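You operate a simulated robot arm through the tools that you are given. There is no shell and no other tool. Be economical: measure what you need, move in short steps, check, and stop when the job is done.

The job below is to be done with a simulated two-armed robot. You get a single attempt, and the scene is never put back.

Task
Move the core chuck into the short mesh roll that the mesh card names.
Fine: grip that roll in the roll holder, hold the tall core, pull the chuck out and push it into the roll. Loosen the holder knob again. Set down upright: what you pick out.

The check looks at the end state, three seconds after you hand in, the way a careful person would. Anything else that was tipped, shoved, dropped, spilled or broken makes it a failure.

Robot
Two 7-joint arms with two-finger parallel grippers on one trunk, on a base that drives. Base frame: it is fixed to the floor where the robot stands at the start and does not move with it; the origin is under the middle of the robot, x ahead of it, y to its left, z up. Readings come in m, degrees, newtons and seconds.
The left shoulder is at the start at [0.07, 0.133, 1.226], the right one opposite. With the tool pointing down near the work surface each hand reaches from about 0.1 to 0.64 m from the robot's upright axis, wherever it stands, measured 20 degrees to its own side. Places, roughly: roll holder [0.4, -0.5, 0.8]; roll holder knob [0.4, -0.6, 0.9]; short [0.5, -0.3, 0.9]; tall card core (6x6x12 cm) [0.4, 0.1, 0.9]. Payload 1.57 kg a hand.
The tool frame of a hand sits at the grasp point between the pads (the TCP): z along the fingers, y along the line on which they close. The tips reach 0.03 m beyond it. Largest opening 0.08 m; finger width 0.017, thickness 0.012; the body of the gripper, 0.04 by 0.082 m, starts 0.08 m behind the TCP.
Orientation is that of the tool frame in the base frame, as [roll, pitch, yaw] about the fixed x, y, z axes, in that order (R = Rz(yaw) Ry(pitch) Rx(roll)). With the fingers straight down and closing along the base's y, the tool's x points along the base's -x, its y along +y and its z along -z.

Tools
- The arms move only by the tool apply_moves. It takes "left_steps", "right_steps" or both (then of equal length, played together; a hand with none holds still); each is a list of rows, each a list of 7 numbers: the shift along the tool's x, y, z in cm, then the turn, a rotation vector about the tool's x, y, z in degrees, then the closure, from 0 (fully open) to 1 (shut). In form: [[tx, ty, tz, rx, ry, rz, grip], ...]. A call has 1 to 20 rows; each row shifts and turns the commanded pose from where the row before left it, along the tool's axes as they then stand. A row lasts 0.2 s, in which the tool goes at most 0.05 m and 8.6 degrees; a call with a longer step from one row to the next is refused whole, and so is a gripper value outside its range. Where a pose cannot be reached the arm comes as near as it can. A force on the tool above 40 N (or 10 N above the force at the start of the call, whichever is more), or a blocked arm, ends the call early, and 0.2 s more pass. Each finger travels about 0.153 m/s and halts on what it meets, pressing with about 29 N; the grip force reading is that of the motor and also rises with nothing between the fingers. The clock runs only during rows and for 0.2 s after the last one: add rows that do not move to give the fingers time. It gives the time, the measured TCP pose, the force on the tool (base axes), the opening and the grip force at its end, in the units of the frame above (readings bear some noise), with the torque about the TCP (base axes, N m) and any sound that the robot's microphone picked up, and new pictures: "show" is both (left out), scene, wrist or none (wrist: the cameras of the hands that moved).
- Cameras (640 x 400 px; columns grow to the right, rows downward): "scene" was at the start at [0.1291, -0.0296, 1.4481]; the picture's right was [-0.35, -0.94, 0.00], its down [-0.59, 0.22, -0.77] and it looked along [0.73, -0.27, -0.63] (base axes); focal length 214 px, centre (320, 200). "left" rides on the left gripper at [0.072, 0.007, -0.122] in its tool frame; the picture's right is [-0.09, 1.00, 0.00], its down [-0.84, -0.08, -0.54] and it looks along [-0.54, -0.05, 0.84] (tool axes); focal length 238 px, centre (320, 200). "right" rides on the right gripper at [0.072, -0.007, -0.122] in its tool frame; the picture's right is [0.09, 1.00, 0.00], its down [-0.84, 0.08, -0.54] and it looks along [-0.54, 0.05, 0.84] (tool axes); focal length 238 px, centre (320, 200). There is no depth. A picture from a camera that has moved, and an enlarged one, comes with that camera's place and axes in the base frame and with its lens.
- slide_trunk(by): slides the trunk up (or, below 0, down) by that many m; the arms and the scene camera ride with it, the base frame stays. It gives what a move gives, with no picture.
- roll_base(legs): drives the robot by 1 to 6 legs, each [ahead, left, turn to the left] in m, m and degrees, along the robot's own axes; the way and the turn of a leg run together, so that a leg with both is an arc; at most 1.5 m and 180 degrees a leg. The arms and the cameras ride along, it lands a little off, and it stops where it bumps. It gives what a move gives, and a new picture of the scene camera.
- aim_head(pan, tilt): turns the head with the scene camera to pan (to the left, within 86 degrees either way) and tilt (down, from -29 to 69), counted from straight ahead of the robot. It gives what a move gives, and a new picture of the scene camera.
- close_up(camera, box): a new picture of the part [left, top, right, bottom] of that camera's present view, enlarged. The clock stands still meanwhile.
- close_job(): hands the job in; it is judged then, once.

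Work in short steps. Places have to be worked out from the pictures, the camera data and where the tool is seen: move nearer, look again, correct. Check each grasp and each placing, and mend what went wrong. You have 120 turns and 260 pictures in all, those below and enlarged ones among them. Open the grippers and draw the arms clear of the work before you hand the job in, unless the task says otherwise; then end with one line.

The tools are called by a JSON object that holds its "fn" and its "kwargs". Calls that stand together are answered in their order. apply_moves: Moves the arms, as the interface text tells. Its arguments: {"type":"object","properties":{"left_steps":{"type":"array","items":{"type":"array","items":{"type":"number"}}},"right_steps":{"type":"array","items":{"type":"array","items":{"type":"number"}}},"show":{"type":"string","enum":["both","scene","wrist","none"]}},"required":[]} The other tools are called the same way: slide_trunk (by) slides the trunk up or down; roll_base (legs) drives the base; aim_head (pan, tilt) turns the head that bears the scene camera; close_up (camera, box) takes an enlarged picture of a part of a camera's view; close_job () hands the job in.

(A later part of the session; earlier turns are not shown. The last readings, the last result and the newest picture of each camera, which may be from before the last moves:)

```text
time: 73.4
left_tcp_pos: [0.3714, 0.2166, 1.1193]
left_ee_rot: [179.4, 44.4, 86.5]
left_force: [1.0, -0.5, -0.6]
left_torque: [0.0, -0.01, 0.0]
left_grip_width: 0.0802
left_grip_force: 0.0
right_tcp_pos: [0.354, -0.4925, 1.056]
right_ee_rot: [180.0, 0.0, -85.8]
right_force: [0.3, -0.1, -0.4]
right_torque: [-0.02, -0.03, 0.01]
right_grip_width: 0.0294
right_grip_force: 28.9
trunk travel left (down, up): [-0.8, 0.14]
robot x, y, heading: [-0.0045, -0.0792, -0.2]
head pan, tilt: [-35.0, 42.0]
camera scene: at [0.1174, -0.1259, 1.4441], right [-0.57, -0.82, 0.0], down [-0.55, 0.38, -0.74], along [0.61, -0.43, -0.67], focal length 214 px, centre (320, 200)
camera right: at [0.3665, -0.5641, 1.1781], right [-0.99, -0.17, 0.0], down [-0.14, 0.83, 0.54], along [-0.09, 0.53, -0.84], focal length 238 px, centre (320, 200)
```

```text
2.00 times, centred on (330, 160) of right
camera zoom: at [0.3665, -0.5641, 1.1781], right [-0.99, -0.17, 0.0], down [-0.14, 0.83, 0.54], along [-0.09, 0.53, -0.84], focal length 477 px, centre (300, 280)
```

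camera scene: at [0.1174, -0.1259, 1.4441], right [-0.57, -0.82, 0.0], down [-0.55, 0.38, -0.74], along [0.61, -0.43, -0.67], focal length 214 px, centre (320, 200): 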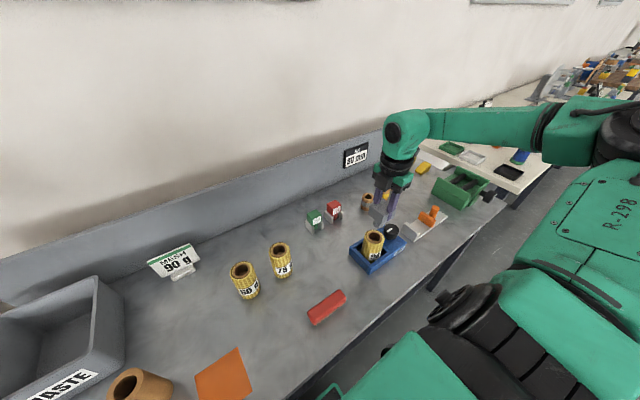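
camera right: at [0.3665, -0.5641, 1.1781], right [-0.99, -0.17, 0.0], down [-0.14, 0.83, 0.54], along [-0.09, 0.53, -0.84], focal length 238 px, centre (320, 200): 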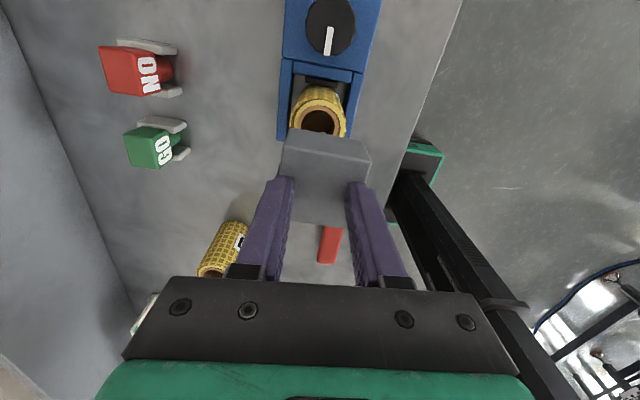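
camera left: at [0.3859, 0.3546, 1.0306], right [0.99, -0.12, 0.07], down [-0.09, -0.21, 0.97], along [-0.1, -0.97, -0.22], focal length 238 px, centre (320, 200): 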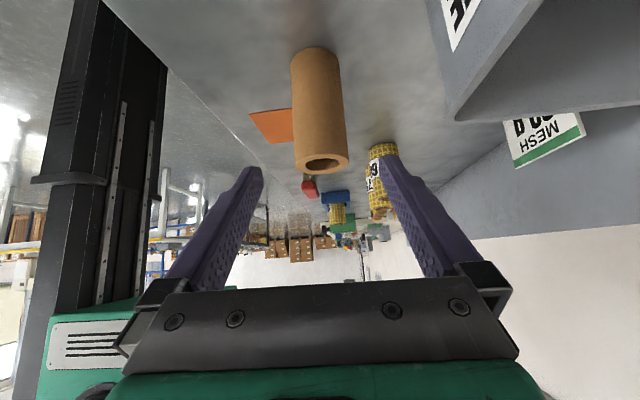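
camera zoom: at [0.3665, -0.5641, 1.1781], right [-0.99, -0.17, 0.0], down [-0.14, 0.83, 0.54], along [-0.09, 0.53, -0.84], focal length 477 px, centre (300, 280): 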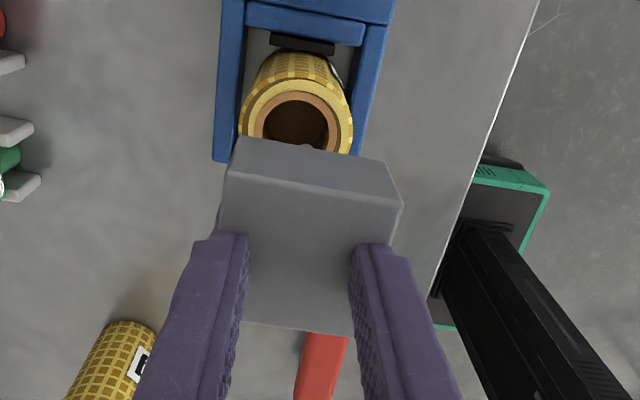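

The bore centre is about 2 mm in +x from the TCP. I'll correct that and lower 4 cm to where the tip should be just over the rim.

{"fn": "apply_moves", "kwargs": {"right_steps": [[0, -0.2, 1, 0, 0, 0, 1], [0, 0, 1.5, 0, 0, 0, 1], [0, 0, 1.5, 0, 0, 0, 1], [0, 0, 0, 0, 0, 0, 1], [0, 0, 0, 0, 0, 0, 1]], "show": "wrist"}}

{"fn": "close_up", "kwargs": {"camera": "scene", "box": [340, 190, 420, 280]}}

{"fn": "close_up", "kwargs": {"camera": "right", "box": [230, 60, 430, 260]}}

```text
time: 74.6
left_tcp_pos: [0.3706, 0.2156, 1.1209]
left_ee_rot: [179.5, 44.5, 86.6]
left_force: [-0.2, -0.6, 0.0]
left_torque: [0.0, 0.0, -0.04]
left_grip_width: 0.0797
left_grip_force: 0.1
right_tcp_pos: [0.358, -0.4912, 1.0163]
right_ee_rot: [-180.0, 0.0, -85.9]
right_force: [-0.4, 0.3, -0.9]
right_torque: [0.01, -0.04, -0.01]
right_grip_width: 0.0296
right_grip_force: 29.4
trunk travel left (down, up): [-0.8, 0.14]
robot x, y, heading: [0.0003, -0.0781, 0.1]
head pan, tilt: [-35.0, 42.0]
camera right: at [0.3691, -0.5638, 1.1381], right [-0.99, -0.17, 0.0], down [-0.14, 0.83, 0.54], along [-0.09, 0.53, -0.84], focal length 238 px, centre (320, 200)
```

right: 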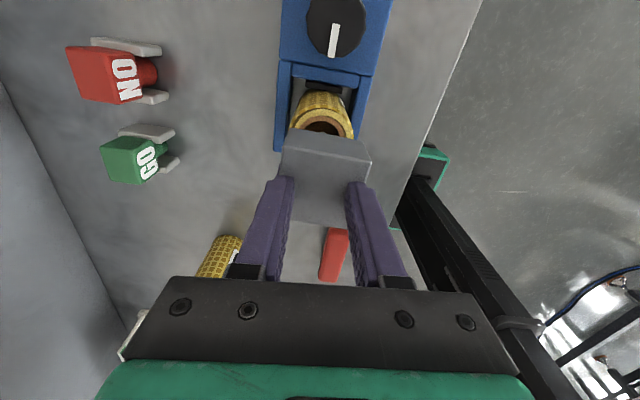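

```text
4.44 times, centred on (380, 235) of scene
camera zoom: at [0.1174, -0.126, 1.4441], right [-0.57, -0.82, 0.0], down [-0.55, 0.38, -0.74], along [0.61, -0.43, -0.67], focal length 953 px, centre (53, 44)
```

zoom: 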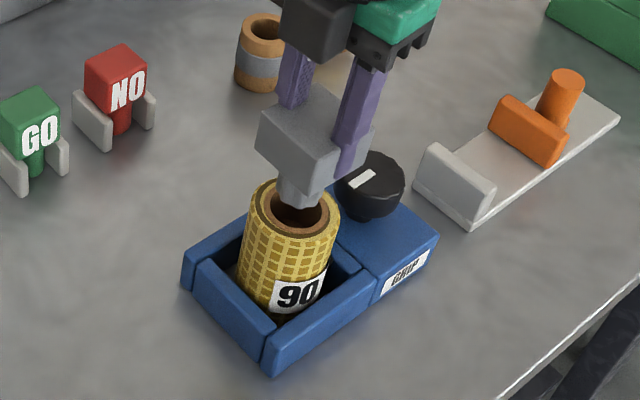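

```text
2.00 times, centred on (330, 160) of right
camera zoom: at [0.3691, -0.5638, 1.1381], right [-0.99, -0.17, 0.0], down [-0.14, 0.83, 0.54], along [-0.09, 0.53, -0.84], focal length 477 px, centre (300, 280)
```

zoom: 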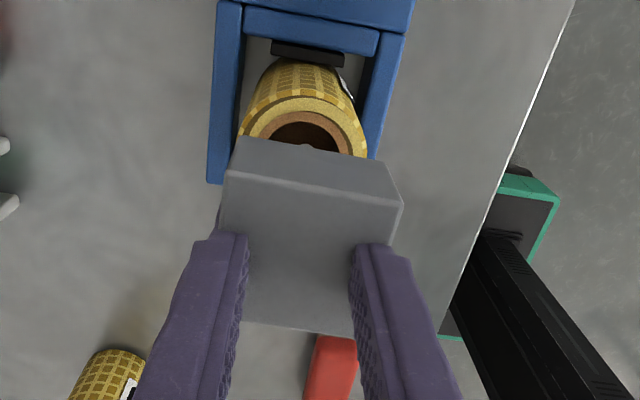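

The shaft tip is over the bore, aligned in x and about 1 mm off in y. I'll correct 1 mm and push down slowly.

{"fn": "apply_moves", "kwargs": {"right_steps": [[-0.12, 0, 0.5, 0, 0, 0, 1], [0, 0, 0.5, 0, 0, 0, 1], [0, 0, 0.5, 0, 0, 0, 1], [0, 0, 0.5, 0, 0, 0, 1], [0, 0, 0.5, 0, 0, 0, 1], [0, 0, 0, 0, 0, 0, 1]], "show": "wrist"}}

{"fn": "close_up", "kwargs": {"camera": "scene", "box": [340, 190, 420, 280]}}

```text
time: 76.0
left_tcp_pos: [0.3668, 0.2191, 1.1215]
left_ee_rot: [179.2, 44.5, 86.4]
left_force: [-0.7, -0.6, 0.0]
left_torque: [-0.02, 0.02, 0.01]
left_grip_width: 0.08
left_grip_force: 0.1
right_tcp_pos: [0.3561, -0.4895, 0.9976]
right_ee_rot: [-179.3, -0.3, -85.7]
right_force: [2.5, -3.7, 34.4]
right_torque: [0.15, -0.05, 0.01]
right_grip_width: 0.0297
right_grip_force: 28.8
trunk travel left (down, up): [-0.8, 0.14]
robot x, y, heading: [-0.0035, -0.0808, -0.1]
head pan, tilt: [-35.0, 42.0]
camera right: at [0.3661, -0.56, 1.119], right [-0.99, -0.16, -0.01], down [-0.14, 0.83, 0.54], along [-0.08, 0.53, -0.84], focal length 238 px, centre (320, 200)
```

right: 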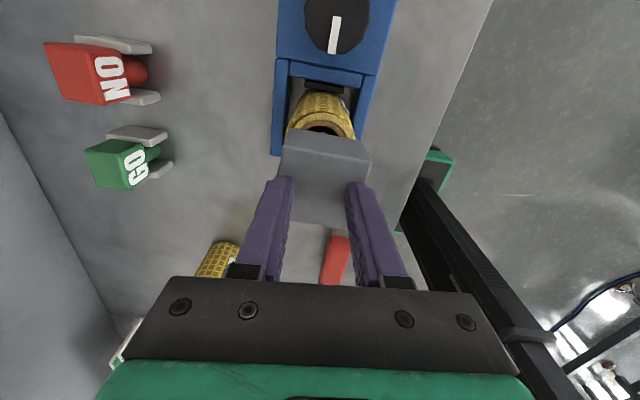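

```text
4.44 times, centred on (380, 235) of scene
camera zoom: at [0.1131, -0.1221, 1.4451], right [-0.57, -0.82, 0.0], down [-0.55, 0.38, -0.75], along [0.61, -0.43, -0.67], focal length 953 px, centre (53, 44)
```

zoom: 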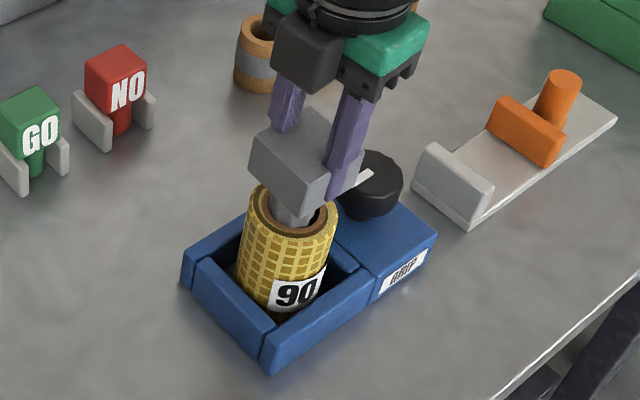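

Vertical force hit 34 N, so the tip is catching on the bore's edge. I'll back up 1 cm and look at the offset closely.

{"fn": "apply_moves", "kwargs": {"right_steps": [[0, 0, -0.7, 0, 0, 0, 1], [0, 0, -0.5, 0, 0, 0, 1], [0, 0, 0, 0, 0, 0, 1]], "show": "none"}}

{"fn": "close_up", "kwargs": {"camera": "scene", "box": [355, 210, 395, 250]}}

{"fn": "close_up", "kwargs": {"camera": "right", "box": [280, 80, 360, 150]}}

```text
time: 76.8
left_tcp_pos: [0.3703, 0.2169, 1.12]
left_ee_rot: [179.4, 44.4, 86.6]
left_force: [-0.8, 0.6, 0.6]
left_torque: [0.02, 0.04, -0.02]
left_grip_width: 0.0803
left_grip_force: 0.1
right_tcp_pos: [0.3558, -0.4894, 1.0034]
right_ee_rot: [179.9, 0.0, -85.8]
right_force: [0.2, 0.0, -0.9]
right_torque: [-0.02, 0.02, 0.0]
right_grip_width: 0.0294
right_grip_force: 28.4
trunk travel left (down, up): [-0.8, 0.14]
robot x, y, heading: [-0.0027, -0.0757, 0.1]
head pan, tilt: [-35.0, 42.0]
```

```text
10.00 times, centred on (375, 230) of scene
camera zoom: at [0.1169, -0.1252, 1.444], right [-0.57, -0.82, 0.0], down [-0.55, 0.38, -0.74], along [0.61, -0.43, -0.67], focal length 2145 px, centre (-230, -100)
```

zoom: 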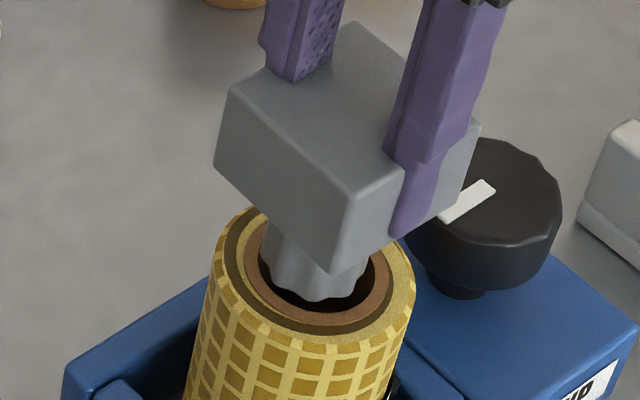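

```text
5.71 times, centred on (320, 115) of right
camera zoom: at [0.3684, -0.5617, 1.125], right [-0.99, -0.17, 0.0], down [-0.14, 0.83, 0.54], along [-0.09, 0.53, -0.84], focal length 1362 px, centre (320, 686)
```

zoom: 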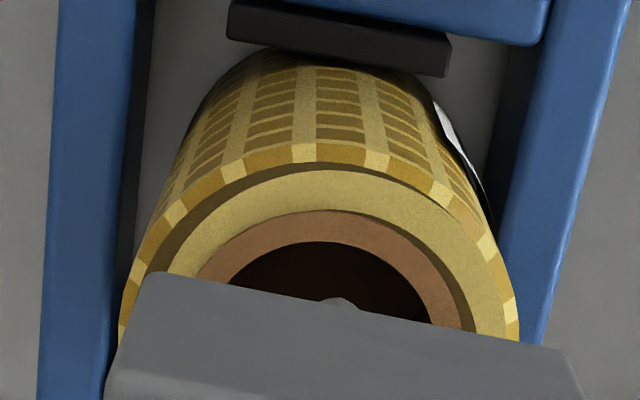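

The views agree that the shaft sits a few mm off the bore axis towards (-x, +y). I'll correct by (+2.5, -2.5) mm and look again.

{"fn": "apply_moves", "kwargs": {"right_steps": [[0.27, -0.23, 0, 0, 0, 0, 1], [0, 0, 0, 0, 0, 0, 1], [0, 0, 0, 0, 0, 0, 1]], "show": "none"}}

{"fn": "close_up", "kwargs": {"camera": "scene", "box": [355, 210, 395, 250]}}

{"fn": "close_up", "kwargs": {"camera": "right", "box": [280, 80, 360, 150]}}

```text
time: 77.6
left_tcp_pos: [0.3723, 0.2159, 1.121]
left_ee_rot: [179.5, 44.4, 86.6]
left_force: [0.8, -0.3, 0.4]
left_torque: [0.0, 0.0, 0.0]
left_grip_width: 0.0798
left_grip_force: 0.0
right_tcp_pos: [0.3608, -0.4934, 1.0031]
right_ee_rot: [-180.0, 0.0, -85.9]
right_force: [0.6, 0.4, -0.6]
right_torque: [-0.01, 0.03, 0.01]
right_grip_width: 0.0294
right_grip_force: 28.9
trunk travel left (down, up): [-0.8, 0.14]
robot x, y, heading: [-0.0008, -0.0797, 0.2]
head pan, tilt: [-35.0, 42.0]
```

```text
10.00 times, centred on (375, 230) of scene
camera zoom: at [0.1176, -0.1262, 1.444], right [-0.57, -0.82, 0.0], down [-0.55, 0.38, -0.74], along [0.61, -0.43, -0.67], focal length 2145 px, centre (-230, -100)
```

zoom: 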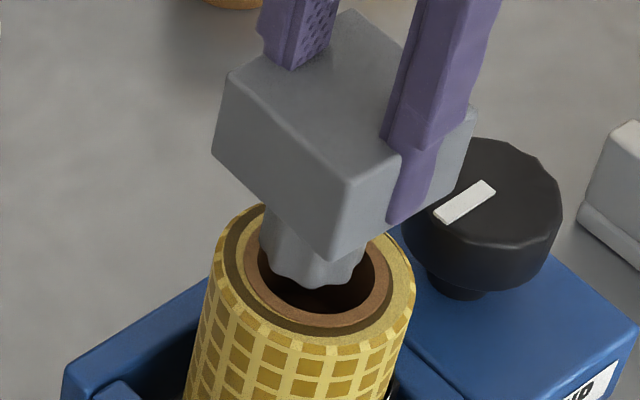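

```text
5.71 times, centred on (320, 115) of right
camera zoom: at [0.3722, -0.5648, 1.1253], right [-0.99, -0.17, 0.0], down [-0.14, 0.83, 0.54], along [-0.09, 0.53, -0.84], focal length 1362 px, centre (320, 686)
```

zoom: 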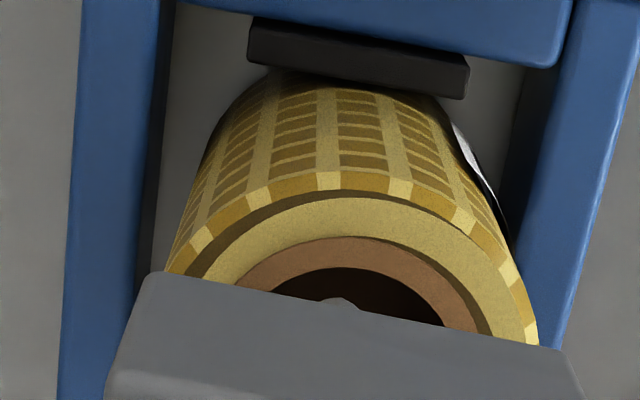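

Now both views put the shaft within about 1–2 mm of the bore axis. I'll push down slowly again.

{"fn": "apply_moves", "kwargs": {"right_steps": [[0, 0, 0.4, 0, 0, 0, 1], [0, 0, 0.4, 0, 0, 0, 1], [0, 0, 0.4, 0, 0, 0, 1], [0, 0, 0.4, 0, 0, 0, 1], [0, 0, 0, 0, 0, 0, 1]], "show": "none"}}

{"fn": "close_up", "kwargs": {"camera": "scene", "box": [355, 210, 395, 250]}}

{"fn": "close_up", "kwargs": {"camera": "right", "box": [280, 80, 360, 150]}}

```text
time: 78.8
left_tcp_pos: [0.3716, 0.2147, 1.12]
left_ee_rot: [179.5, 44.3, 86.7]
left_force: [0.3, 0.9, 0.6]
left_torque: [0.0, 0.01, 0.03]
left_grip_width: 0.0798
left_grip_force: 0.1
right_tcp_pos: [0.3605, -0.4936, 0.9861]
right_ee_rot: [179.8, 0.2, -85.7]
right_force: [-1.4, 0.2, -0.7]
right_torque: [0.01, 0.04, 0.01]
right_grip_width: 0.0296
right_grip_force: 29.1
trunk travel left (down, up): [-0.8, 0.14]
robot x, y, heading: [0.0004, -0.078, 0.1]
head pan, tilt: [-35.0, 42.0]
```

```text
10.00 times, centred on (375, 230) of scene
camera zoom: at [0.1187, -0.1272, 1.4436], right [-0.57, -0.82, 0.0], down [-0.55, 0.38, -0.74], along [0.61, -0.43, -0.67], focal length 2145 px, centre (-230, -100)
```

zoom: 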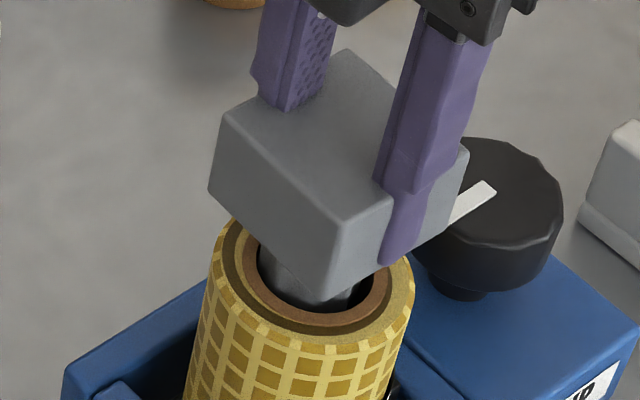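

```text
5.71 times, centred on (320, 115) of right
camera zoom: at [0.3719, -0.5656, 1.1076], right [-0.99, -0.17, 0.0], down [-0.14, 0.83, 0.54], along [-0.09, 0.54, -0.84], focal length 1362 px, centre (320, 686)
```

zoom: 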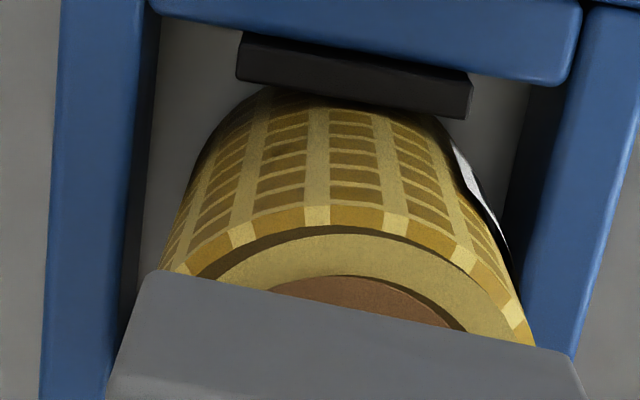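

The tip is inside the bore with no resistance. I'll keep pushing down.

{"fn": "apply_moves", "kwargs": {"right_steps": [[0, 0, 0.5, 0, 0, 0, 1], [0, 0, 0.5, 0, 0, 0, 1], [0, 0, 0.5, 0, 0, 0, 1], [0, 0, 0.5, 0, 0, 0, 1], [0, 0, 0.3, 0, 0, 0, 1], [0, 0, 0, 0, 0, 0, 1]], "show": "none"}}

{"fn": "close_up", "kwargs": {"camera": "scene", "box": [350, 205, 410, 265]}}

{"fn": "close_up", "kwargs": {"camera": "right", "box": [270, 70, 370, 150]}}

```text
time: 80.2
left_tcp_pos: [0.3712, 0.2158, 1.1214]
left_ee_rot: [179.5, 44.4, 86.6]
left_force: [-0.2, 0.0, 0.3]
left_torque: [-0.01, -0.01, -0.02]
left_grip_width: 0.0801
left_grip_force: 0.0
right_tcp_pos: [0.3607, -0.4942, 0.9641]
right_ee_rot: [180.0, 0.0, -85.9]
right_force: [-0.6, -0.8, -0.7]
right_torque: [-0.04, 0.04, 0.01]
right_grip_width: 0.0296
right_grip_force: 29.0
trunk travel left (down, up): [-0.8, 0.14]
robot x, y, heading: [0.0012, -0.0797, 0.1]
head pan, tilt: [-35.0, 42.0]
```

```text
6.67 times, centred on (380, 235) of scene
camera zoom: at [0.1172, -0.1261, 1.4441], right [-0.57, -0.82, 0.0], down [-0.55, 0.38, -0.74], along [0.61, -0.43, -0.67], focal length 1430 px, centre (-80, -33)
```

zoom: 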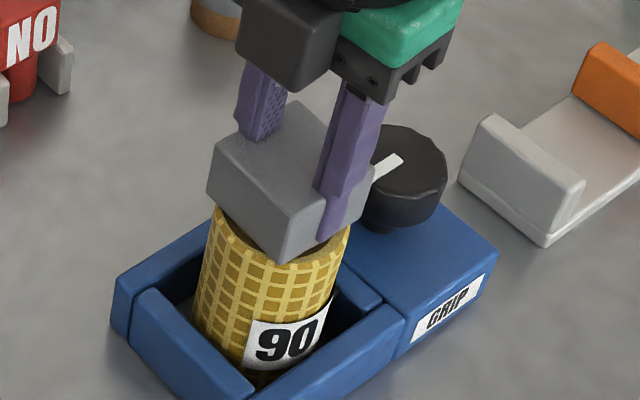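

```text
5.00 times, centred on (320, 110) of right
camera zoom: at [0.3709, -0.5657, 1.0855], right [-0.99, -0.16, 0.0], down [-0.14, 0.83, 0.54], along [-0.09, 0.53, -0.84], focal length 1192 px, centre (320, 650)
```

zoom: 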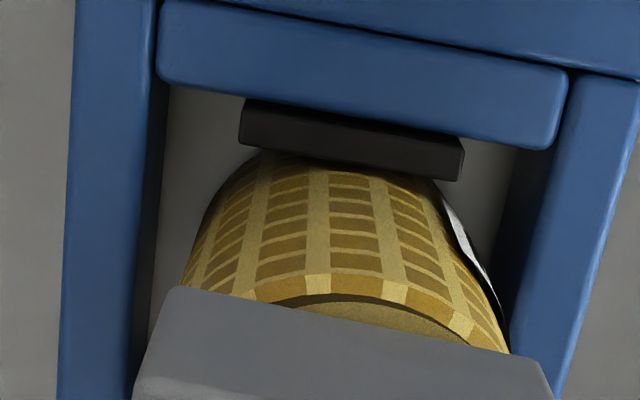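

Nearly seated. I'll continue in 2 mm steps until contact force rises.

{"fn": "apply_moves", "kwargs": {"right_steps": [[0, 0, 0.25, 0, 0, 0, 1], [0, 0, 0.25, 0, 0, 0, 1], [0, 0, 0.2, 0, 0, 0, 1], [0, 0, 0.2, 0, 0, 0, 1], [0, 0, 0.2, 0, 0, 0, 1], [0, 0, 0.2, 0, 0, 0, 1], [0, 0, 0, 0, 0, 0, 1]], "show": "none"}}

{"fn": "close_up", "kwargs": {"camera": "scene", "box": [350, 205, 410, 265]}}

```text
time: 81.3
left_tcp_pos: [0.3671, 0.2183, 1.1203]
left_ee_rot: [179.2, 44.5, 86.4]
left_force: [-0.6, -0.1, -0.6]
left_torque: [0.03, 0.01, -0.02]
left_grip_width: 0.0803
left_grip_force: 0.1
right_tcp_pos: [0.3588, -0.4922, 0.9601]
right_ee_rot: [-179.5, -0.2, -85.7]
right_force: [-7.1, 2.7, 18.2]
right_torque: [0.16, 0.42, -0.01]
right_grip_width: 0.0296
right_grip_force: 29.0
trunk travel left (down, up): [-0.8, 0.14]
robot x, y, heading: [0.0025, -0.0798, -0.0]
head pan, tilt: [-35.0, 42.0]
stopped in row 5 (right hand): the force on the tool passed its limit (the readings are from after the stop); the commanded pose is now the measured one
```

```text
6.67 times, centred on (380, 235) of scene
camera zoom: at [0.1128, -0.1227, 1.4444], right [-0.57, -0.82, 0.0], down [-0.55, 0.38, -0.75], along [0.61, -0.43, -0.67], focal length 1430 px, centre (-80, -33)
```

zoom: 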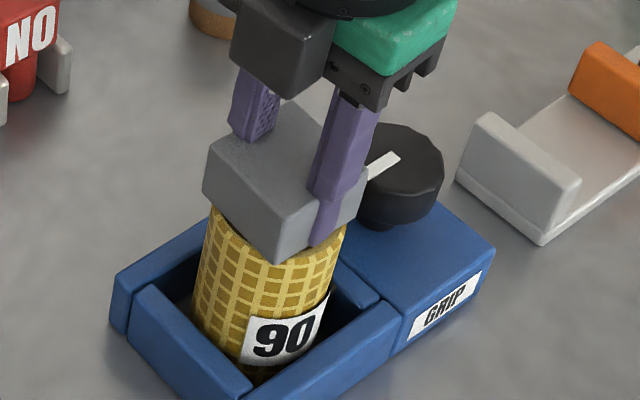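

Contact over 40 N at TCP z ≈ 0.958, which is 38–40 mm above the rim, the same seating depth as in the tall core. I'll give one more short push to confirm it's fully home.

{"fn": "apply_moves", "kwargs": {"right_steps": [[0, 0, 0.2, 0, 0, 0, 1], [0, 0, 0.2, 0, 0, 0, 1], [0, 0, 0.1, 0, 0, 0, 1], [0, 0, 0, 0, 0, 0, 1]], "show": "wrist"}}

{"fn": "close_up", "kwargs": {"camera": "scene", "box": [355, 210, 395, 250]}}

```text
time: 81.9
left_tcp_pos: [0.3671, 0.2181, 1.1216]
left_ee_rot: [179.1, 44.5, 86.2]
left_force: [-0.3, 0.0, 0.1]
left_torque: [-0.01, -0.01, -0.05]
left_grip_width: 0.0798
left_grip_force: 0.1
right_tcp_pos: [0.3587, -0.4915, 0.9608]
right_ee_rot: [-179.2, -0.4, -85.8]
right_force: [-9.0, 2.5, 25.0]
right_torque: [0.22, 0.77, 0.02]
right_grip_width: 0.0298
right_grip_force: 28.5
trunk travel left (down, up): [-0.8, 0.14]
robot x, y, heading: [-0.0038, -0.0805, -0.2]
head pan, tilt: [-35.0, 42.0]
stopped in row 2 (right hand): the force on the tool passed its limit (the readings are from after the stop); the commanded pose is now the measured one
camera right: at [0.3691, -0.5629, 1.0827], right [-0.99, -0.16, -0.01], down [-0.15, 0.83, 0.54], along [-0.08, 0.53, -0.84], focal length 238 px, centre (320, 200)
```

right: 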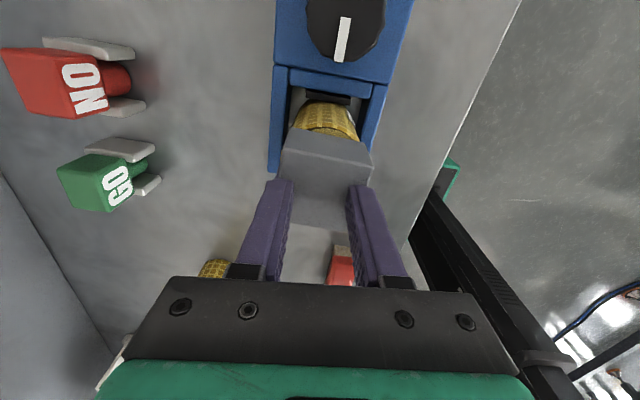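

```text
10.00 times, centred on (375, 230) of scene
camera zoom: at [0.1112, -0.1221, 1.4448], right [-0.57, -0.82, 0.0], down [-0.54, 0.38, -0.75], along [0.61, -0.43, -0.67], focal length 2145 px, centre (-230, -100)
```

zoom: 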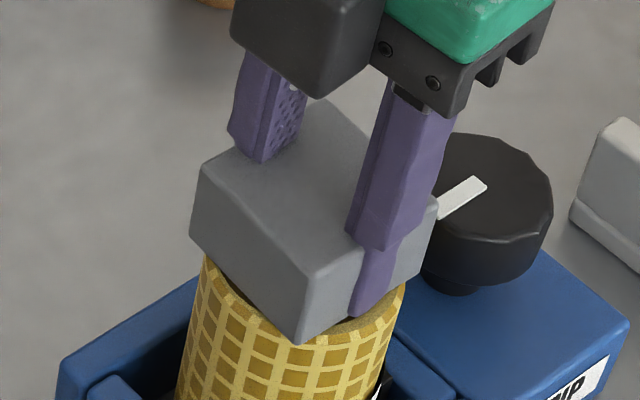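

A lateral -9 N in x suggests slight wedging. I'll ease up, shift 1.5 mm to -x and push again to see if it goes deeper.

{"fn": "apply_moves", "kwargs": {"right_steps": [[0, 0, -0.3, 0, 0, 0, 1], [-0.05, 0.15, 0, 0, 0, 0, 1], [0, 0, 0.2, 0, 0, 0, 1], [0, 0, 0.2, 0, 0, 0, 1], [0, 0, 0.2, 0, 0, 0, 1], [0, 0, 0.2, 0, 0, 0, 1], [0, 0, 0, 0, 0, 0, 1]], "show": "none"}}

{"fn": "close_up", "kwargs": {"camera": "scene", "box": [355, 210, 395, 250]}}

```text
time: 83.1
left_tcp_pos: [0.367, 0.2181, 1.1208]
left_ee_rot: [179.2, 44.5, 86.4]
left_force: [0.2, -0.5, -0.3]
left_torque: [0.0, 0.01, 0.02]
left_grip_width: 0.08
left_grip_force: 0.1
right_tcp_pos: [0.3592, -0.493, 0.9601]
right_ee_rot: [-178.8, -0.5, -85.9]
right_force: [-7.7, 4.2, 22.7]
right_torque: [0.18, 1.07, -0.12]
right_grip_width: 0.0296
right_grip_force: 29.2
trunk travel left (down, up): [-0.8, 0.14]
robot x, y, heading: [0.003, -0.0776, 0.2]
head pan, tilt: [-35.0, 42.0]
stopped in row 5 (right hand): the force on the tool passed its limit (the readings are from after the stop); the commanded pose is now the measured one
```

```text
10.00 times, centred on (375, 230) of scene
camera zoom: at [0.1119, -0.1222, 1.4447], right [-0.57, -0.82, 0.0], down [-0.55, 0.38, -0.75], along [0.61, -0.43, -0.67], focal length 2145 px, centre (-230, -100)
```

zoom: 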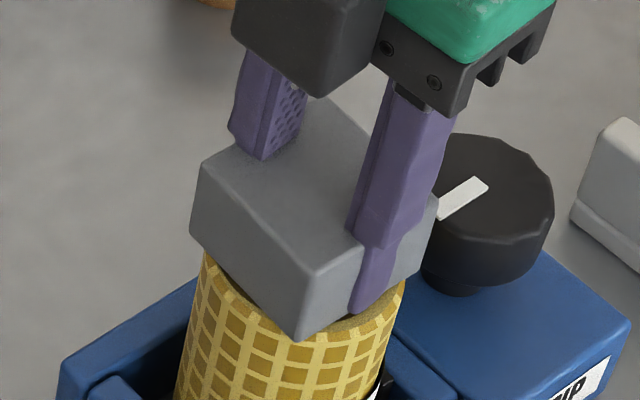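

It stops at the same depth each time, so the chuck is seated. I'll relax the force, open and rise to look.

{"fn": "apply_moves", "kwargs": {"right_steps": [[0, 0, -0.15, 0, 0, 0, 1], [0, 0, 0, 0, 0, 0, 0.6], [0, 0, 0, 0, 0, 0, 0.2], [0, 0, 0, 0, 0, 0, 0], [0, 0, -2, 0, 0, 0, 0], [0, 0, -4, 0, 0, 0, 0], [0, 0, -4, 0, 0, 0, 0], [0, 0, 0, 0, 0, 0, 0]], "show": "both"}}

{"fn": "close_up", "kwargs": {"camera": "scene", "box": [345, 205, 415, 275]}}

{"fn": "close_up", "kwargs": {"camera": "right", "box": [250, 80, 390, 200]}}

```text
time: 84.9
left_tcp_pos: [0.3719, 0.2153, 1.1206]
left_ee_rot: [179.5, 44.4, 86.6]
left_force: [0.0, 0.1, 0.0]
left_torque: [0.05, -0.03, -0.01]
left_grip_width: 0.0798
left_grip_force: 0.0
right_tcp_pos: [0.3609, -0.4948, 1.0564]
right_ee_rot: [-179.0, -0.4, -85.9]
right_force: [0.5, 0.6, 0.4]
right_torque: [0.01, -0.01, 0.01]
right_grip_width: 0.0801
right_grip_force: 0.0
trunk travel left (down, up): [-0.8, 0.14]
robot x, y, heading: [-0.0005, -0.0773, -0.0]
head pan, tilt: [-35.0, 42.0]
camera scene: at [0.1178, -0.1274, 1.444], right [-0.57, -0.82, 0.0], down [-0.55, 0.38, -0.74], along [0.61, -0.43, -0.67], focal length 214 px, centre (320, 200)
camera right: at [0.3712, -0.5657, 1.1798], right [-0.99, -0.17, -0.02], down [-0.15, 0.83, 0.54], along [-0.08, 0.53, -0.84], focal length 238 px, centre (320, 200)
```

scene: 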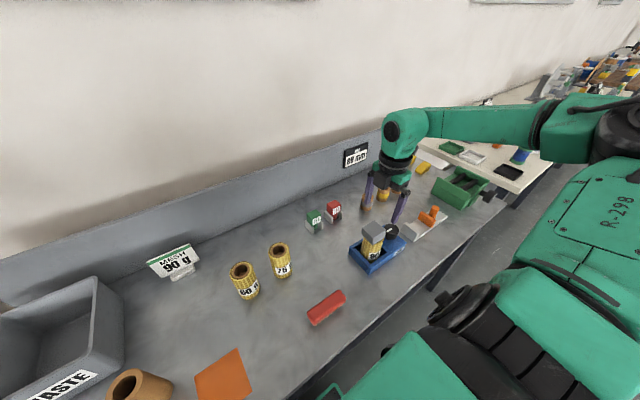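
right: 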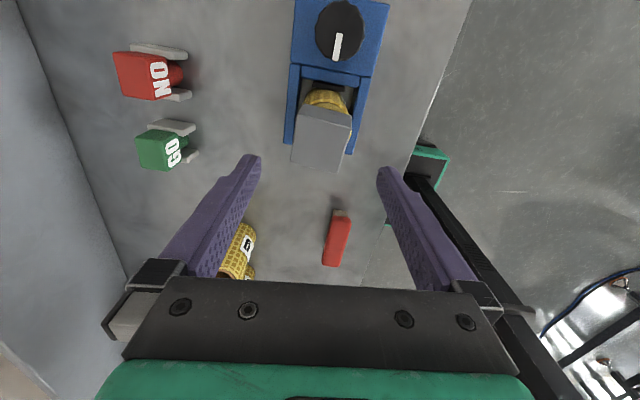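

```text
5.71 times, centred on (380, 240) of scene
camera zoom: at [0.1178, -0.1274, 1.444], right [-0.57, -0.82, 0.0], down [-0.55, 0.38, -0.74], along [0.61, -0.43, -0.67], focal length 1226 px, centre (-23, -29)
```

zoom: 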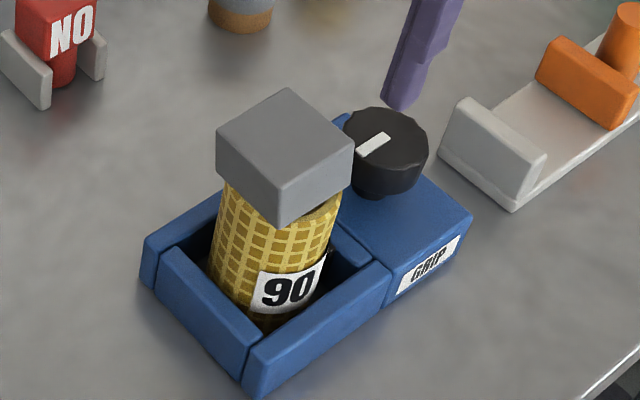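

```text
3.33 times, centred on (320, 140) of right
camera zoom: at [0.3712, -0.5657, 1.1798], right [-0.99, -0.17, -0.02], down [-0.15, 0.83, 0.54], along [-0.08, 0.53, -0.84], focal length 794 px, centre (320, 400)
```

zoom: 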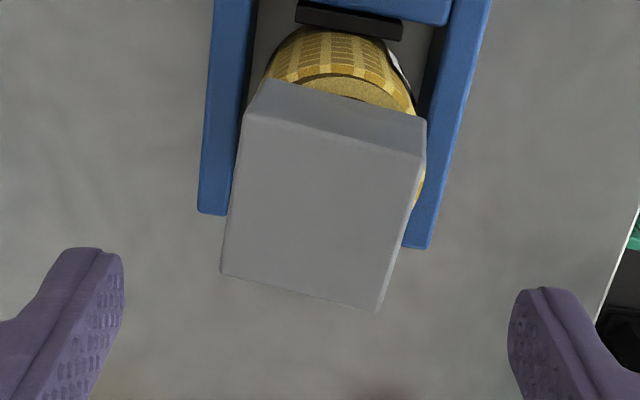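

The chuck sits squarely in the 90 g roll. Next I'll loosen the knob: move over it (0.358, -0.5815) and turn the hand to yaw 0, ready for a counter-clockwise quarter turn.

{"fn": "apply_moves", "kwargs": {"right_steps": [[2.9, 0.3, 0, -1, 0, 0, 0], [2.9, 0.3, 0, 0, 0, 0, 0], [2.9, 0.3, 0, 0, 0, 0, 0], [0, 0, 0, 0, 0, 7.85, 0], [0, 0, 0, 0, 0, 7.85, 0], [0, 0, 0, 0, 0, 7.85, 0], [0, 0, 0, 0, 0, 7.85, 0], [0, 0, 0, 0, 0, 7.85, 0], [0, 0, 0, 0, 0, 7.85, 0], [0, 0, 0, 0, 0, 7.85, 0], [0, 0, 0, 0, 0, 7.85, 0], [0, 0, 0, 0, 0, 7.85, 0], [0, 0, 0, 0, 0, 7.85, 0], [0, 0, 0, 0, 0, 7.85, 0], [0, 0, 0, 0, 0, 7.85, 0], [0, 0, 0, 0, 0, 0, 0]], "show": "both"}}

{"fn": "close_up", "kwargs": {"camera": "right", "box": [240, 70, 440, 200]}}

```text
time: 88.3
left_tcp_pos: [0.3718, 0.2165, 1.121]
left_ee_rot: [179.6, 44.3, 86.7]
left_force: [0.2, -0.2, 0.3]
left_torque: [0.03, -0.02, 0.05]
left_grip_width: 0.0799
left_grip_force: 0.1
right_tcp_pos: [0.3603, -0.5834, 1.0587]
right_ee_rot: [-179.6, 0.1, 179.9]
right_force: [-0.2, 0.3, 0.1]
right_torque: [-0.02, -0.01, 0.0]
right_grip_width: 0.0801
right_grip_force: 0.0
trunk travel left (down, up): [-0.8, 0.14]
robot x, y, heading: [0.0001, -0.0801, 0.0]
head pan, tilt: [-35.0, 42.0]
camera scene: at [0.1173, -0.1263, 1.4441], right [-0.57, -0.82, 0.0], down [-0.55, 0.38, -0.74], along [0.61, -0.43, -0.67], focal length 214 px, centre (320, 200)
camera right: at [0.2874, -0.5888, 1.1802], right [-0.09, 1.0, -0.01], down [0.84, 0.08, 0.54], along [0.54, 0.04, -0.84], focal length 238 px, centre (320, 200)
```

scene: 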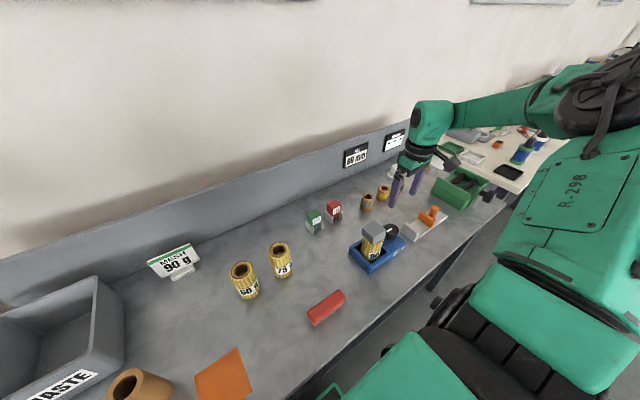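
right: 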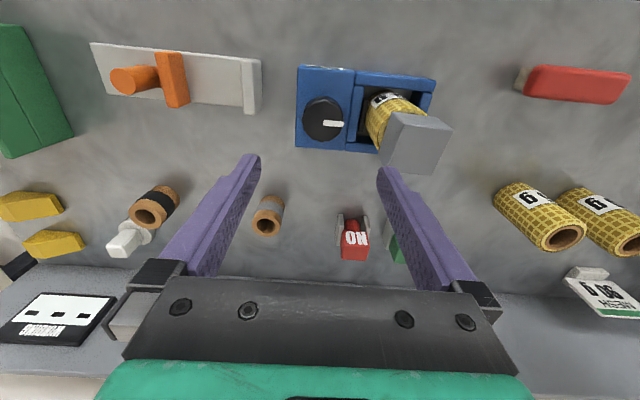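

```text
3.08 times, centred on (340, 135) of right
camera zoom: at [0.2874, -0.5888, 1.1802], right [-0.09, 1.0, -0.01], down [0.84, 0.08, 0.54], along [0.54, 0.04, -0.84], focal length 733 px, centre (258, 400)
```

zoom: 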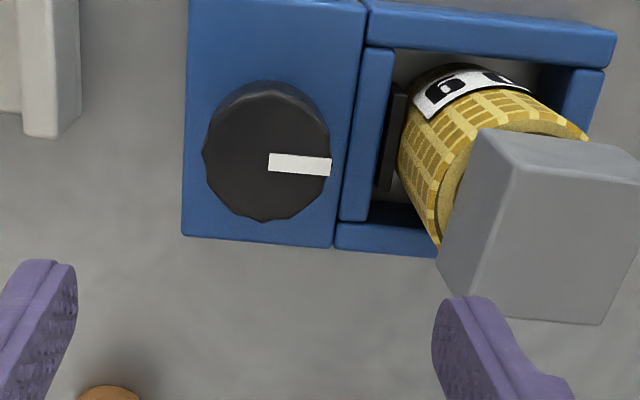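

The knob is centred within 1.5 mm and the block is clear of the fingers' path. I'll descend and grip the knob.

{"fn": "apply_moves", "kwargs": {"right_steps": [[0, 0, 4, 0, 0, 0, 0.12], [0, 0, 4, 0, 0, 0, 0.12], [0, 0, 4, 0, 0, 0, 0.12], [0.1, 0.1, 2, 0, 0, 0, 0.12], [0, 0, 2, 0, 0, 0, 0.12], [0, 0, 0, 0, 0, 0, 0.12], [0, 0, 0, 0, 0, 0, 1], [0, 0, 0, 0, 0, 0, 1], [0, 0, 0, 0, 0, 0, 1]], "show": "both"}}

{"fn": "close_up", "kwargs": {"camera": "scene", "box": [345, 195, 425, 275]}}

```text
time: 90.3
left_tcp_pos: [0.3719, 0.2158, 1.1201]
left_ee_rot: [179.6, 44.4, 86.7]
left_force: [0.3, 0.2, 0.6]
left_torque: [-0.01, 0.0, -0.03]
left_grip_width: 0.0801
left_grip_force: 0.1
right_tcp_pos: [0.3592, -0.5804, 0.8963]
right_ee_rot: [-179.7, -0.1, 180.0]
right_force: [-1.0, 13.9, -13.3]
right_torque: [0.71, -1.31, -0.02]
right_grip_width: 0.0464
right_grip_force: 44.7
trunk travel left (down, up): [-0.8, 0.14]
robot x, y, heading: [-0.0003, -0.0791, 0.2]
head pan, tilt: [-35.0, 42.0]
camera scene: at [0.1184, -0.1246, 1.4439], right [-0.57, -0.82, 0.0], down [-0.55, 0.38, -0.74], along [0.61, -0.43, -0.67], focal length 214 px, centre (320, 200)
camera right: at [0.2876, -0.587, 1.0193], right [-0.09, 1.0, 0.0], down [0.84, 0.08, 0.54], along [0.54, 0.05, -0.84], focal length 238 px, centre (320, 200)
```

scene: 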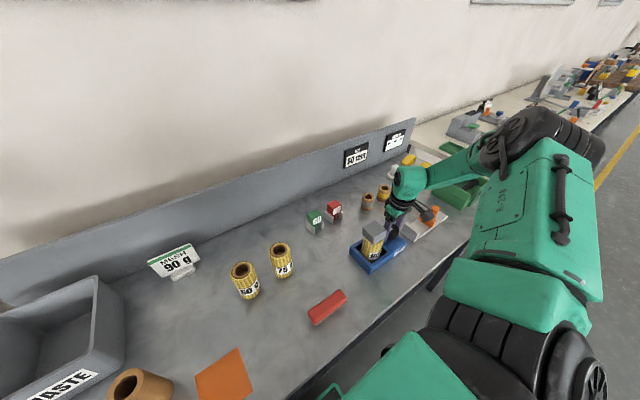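
right: 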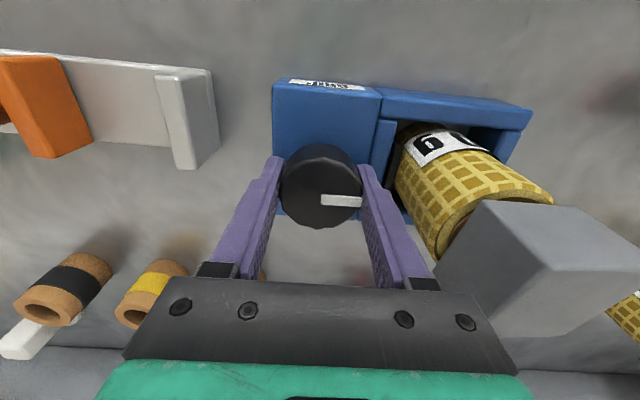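

```text
5.00 times, centred on (385, 235) of scene
camera zoom: at [0.1184, -0.1246, 1.4439], right [-0.57, -0.82, 0.0], down [-0.55, 0.38, -0.74], along [0.61, -0.43, -0.67], focal length 1072 px, centre (-5, 25)
```

zoom: 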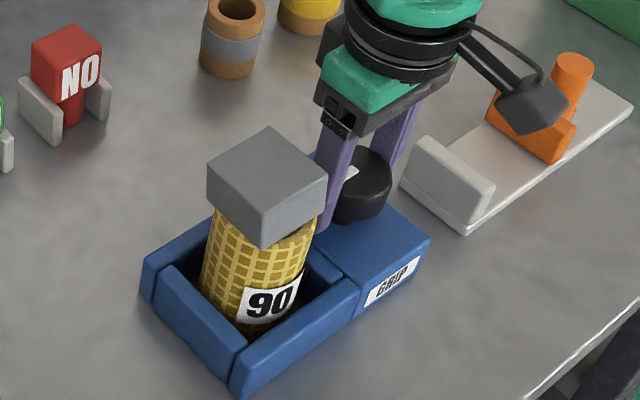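

Knob gripped. I'll turn it 90° counter-clockwise.

{"fn": "apply_moves", "kwargs": {"right_steps": [[0, 0, 0, 0, 0, -7.5, 1], [0, 0, 0, 0, 0, -7.5, 1], [0, 0, 0, 0, 0, -7.5, 1], [0, 0, 0, 0, 0, -7.5, 1], [0, 0, 0, 0, 0, -7.5, 1], [0, 0, 0, 0, 0, -7.5, 1], [0, 0, 0, 0, 0, 0, 1]], "show": "wrist"}}

```text
time: 91.9
left_tcp_pos: [0.3746, 0.2164, 1.1204]
left_ee_rot: [179.6, 44.4, 86.7]
left_force: [-0.7, 0.2, 0.0]
left_torque: [-0.03, 0.01, 0.0]
left_grip_width: 0.0802
left_grip_force: 0.0
right_tcp_pos: [0.36, -0.581, 0.8983]
right_ee_rot: [-179.8, -0.4, -134.8]
right_force: [-0.8, 20.1, -20.4]
right_torque: [-0.04, -0.33, -0.01]
right_grip_width: 0.0467
right_grip_force: 44.7
trunk travel left (down, up): [-0.8, 0.14]
robot x, y, heading: [0.0002, -0.0776, 0.2]
head pan, tilt: [-35.0, 42.0]
camera right: at [0.3137, -0.6357, 1.0198], right [-0.77, 0.64, 0.0], down [0.54, 0.65, 0.54], along [0.34, 0.41, -0.84], focal length 238 px, centre (320, 200)
```

right: 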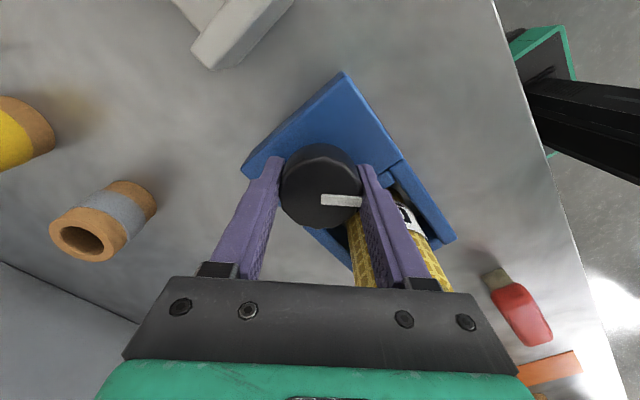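

Turning with the hand, no slip. I'll ease the side load slightly and turn the remaining 45°.

{"fn": "apply_moves", "kwargs": {"right_steps": [[-0.14, 0.14, 0.1, 0, 0, 0, 1], [0, 0, 0, 0, 0, -7.5, 1], [0, 0, 0, 0, 0, -7.5, 1], [0, 0, 0, 0, 0, -7.5, 1], [0, 0, 0, 0, 0, -7.5, 1], [0, 0, 0, 0, 0, -7.5, 1], [0, 0, 0, 0, 0, -7.5, 1], [0, 0, 0, 0, 0, -4, 1], [0, 0, 0, 0, 0, 0, 1]], "show": "wrist"}}

{"fn": "close_up", "kwargs": {"camera": "scene", "box": [345, 195, 425, 275]}}

```text
time: 93.9
left_tcp_pos: [0.3722, 0.2169, 1.1204]
left_ee_rot: [179.5, 44.4, 86.8]
left_force: [0.2, 0.3, 1.3]
left_torque: [-0.05, 0.03, 0.02]
left_grip_width: 0.08
left_grip_force: 0.1
right_tcp_pos: [0.3597, -0.5821, 0.897]
right_ee_rot: [-179.9, -0.6, -86.0]
right_force: [1.9, 3.1, -1.7]
right_torque: [-0.63, 0.24, -1.26]
right_grip_width: 0.0472
right_grip_force: 44.8
trunk travel left (down, up): [-0.8, 0.14]
robot x, y, heading: [-0.0029, -0.0775, 0.1]
head pan, tilt: [-35.0, 42.0]
camera right: at [0.3707, -0.652, 1.0202], right [-0.99, -0.16, 0.0], down [-0.14, 0.83, 0.53], along [-0.09, 0.53, -0.85], focal length 238 px, centre (320, 200)
```

right: 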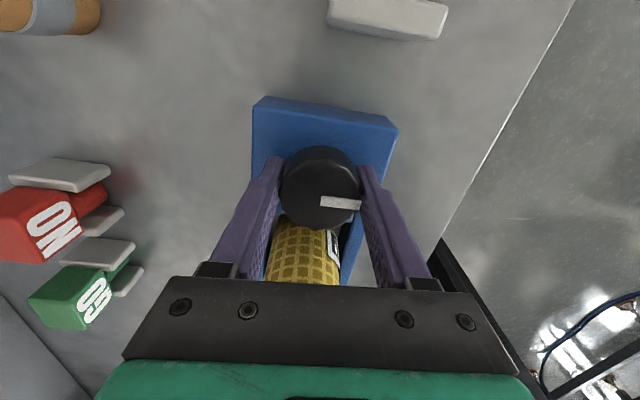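

```text
5.00 times, centred on (385, 235) of scene
camera zoom: at [0.1184, -0.1257, 1.4441], right [-0.57, -0.82, 0.0], down [-0.55, 0.38, -0.74], along [0.61, -0.43, -0.67], focal length 1072 px, centre (-5, 25)
```

zoom: 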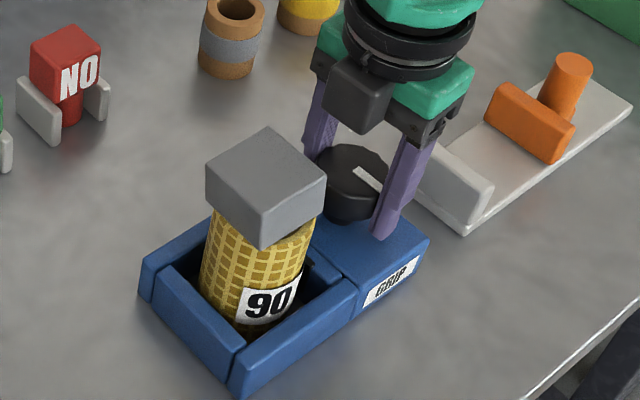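

Torque shows the knob is back at its open stop. I'll release and rise clear.

{"fn": "apply_moves", "kwargs": {"right_steps": [[0, 0, 0, 0, 0, 0, 0.3], [0, 0, 0, 0, 0, 0, 0], [0, 0, 0, 0, 0, 0, 0], [0, 0, -3, 0, 0, 0, 0], [0, 0, -4, 0, 0, 0, 0], [4, 0, -2, 0, 0, 0, 0], [4, 0, 0, 0, 0, 0, 0], [0, 0, 0, 0, 0, 0, 0]], "show": "both"}}

{"fn": "close_up", "kwargs": {"camera": "right", "box": [260, 60, 380, 200]}}

{"fn": "close_up", "kwargs": {"camera": "scene", "box": [345, 205, 415, 275]}}

```text
time: 95.7
left_tcp_pos: [0.3709, 0.2163, 1.1198]
left_ee_rot: [179.5, 44.3, 86.6]
left_force: [0.4, 0.6, 0.4]
left_torque: [0.0, -0.01, 0.0]
left_grip_width: 0.0798
left_grip_force: 0.1
right_tcp_pos: [0.3625, -0.6618, 0.9901]
right_ee_rot: [179.9, -0.5, -86.0]
right_force: [0.0, 0.4, 0.8]
right_torque: [0.03, -0.01, 0.0]
right_grip_width: 0.0799
right_grip_force: 0.0
trunk travel left (down, up): [-0.8, 0.14]
robot x, y, heading: [-0.0024, -0.0807, 0.1]
head pan, tilt: [-35.0, 42.0]
camera scene: at [0.1169, -0.1249, 1.4442], right [-0.57, -0.82, 0.0], down [-0.55, 0.38, -0.74], along [0.61, -0.43, -0.67], focal length 214 px, centre (320, 200)
camera right: at [0.3739, -0.7329, 1.1123], right [-0.99, -0.16, 0.0], down [-0.14, 0.83, 0.54], along [-0.09, 0.53, -0.84], focal length 238 px, centre (320, 200)
```

scene: 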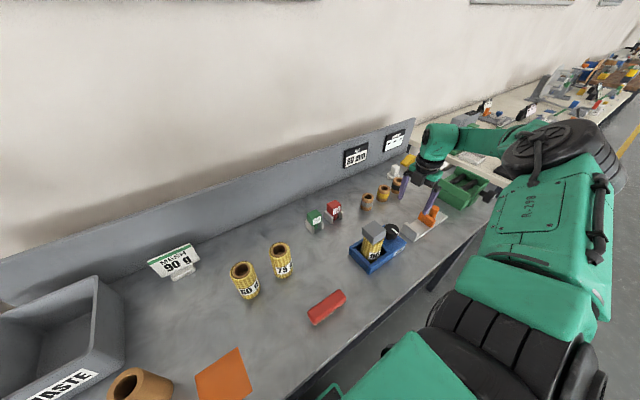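
right: 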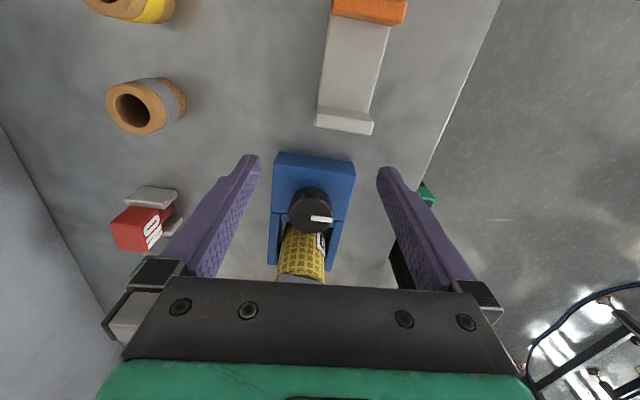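

```text
2.86 times, centred on (320, 130) of right
camera zoom: at [0.3739, -0.7329, 1.1123], right [-0.99, -0.16, 0.0], down [-0.14, 0.83, 0.54], along [-0.09, 0.53, -0.84], focal length 681 px, centre (320, 400)
```

zoom: 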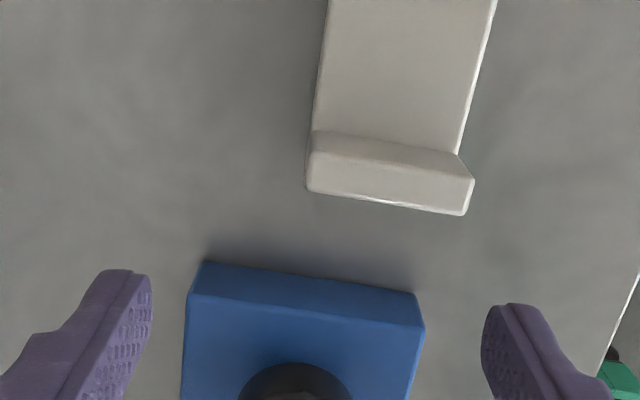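

```text
5.71 times, centred on (380, 240) of scene
camera zoom: at [0.1169, -0.1249, 1.4442], right [-0.57, -0.82, 0.0], down [-0.55, 0.38, -0.74], along [0.61, -0.43, -0.67], focal length 1226 px, centre (-23, -29)
```

zoom: 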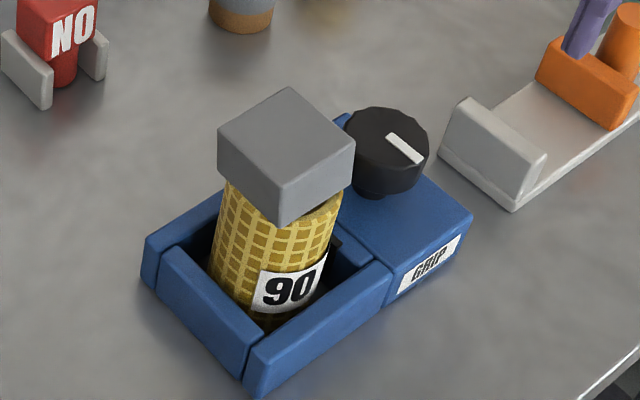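

The knob mark is back at its start orientation. I'll use the left hand's nearly horizontal camera for a side view of the seating gap and the core.

{"fn": "close_up", "kwargs": {"camera": "left", "box": [310, 165, 366, 205]}}

{"fn": "close_up", "kwargs": {"camera": "left", "box": [240, 20, 440, 220]}}

```text
10.00 times, centred on (338, 185) of left
camera zoom: at [0.3836, 0.3518, 1.1581], right [0.99, -0.12, 0.07], down [-0.1, -0.21, 0.97], along [-0.1, -0.97, -0.22], focal length 2384 px, centre (140, 350)
```

zoom: 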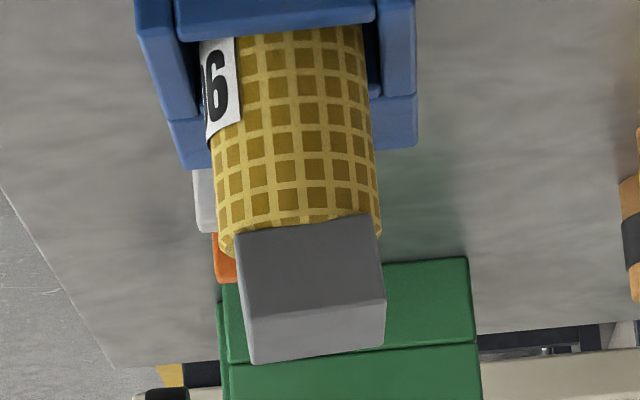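

```text
2.00 times, centred on (340, 120) of left
camera zoom: at [0.3836, 0.3518, 1.1581], right [0.99, -0.12, 0.07], down [-0.1, -0.21, 0.97], along [-0.1, -0.97, -0.22], focal length 477 px, centre (280, 360)
```

zoom: 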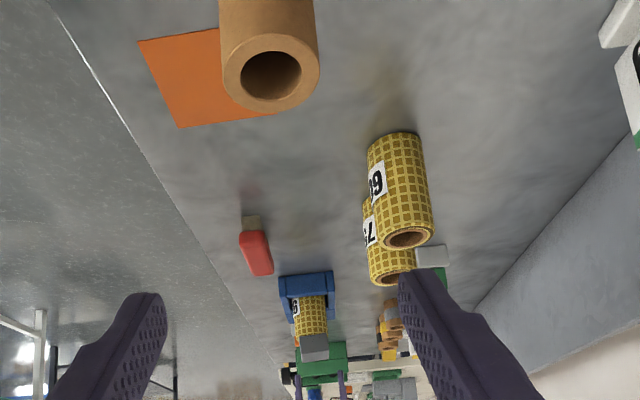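

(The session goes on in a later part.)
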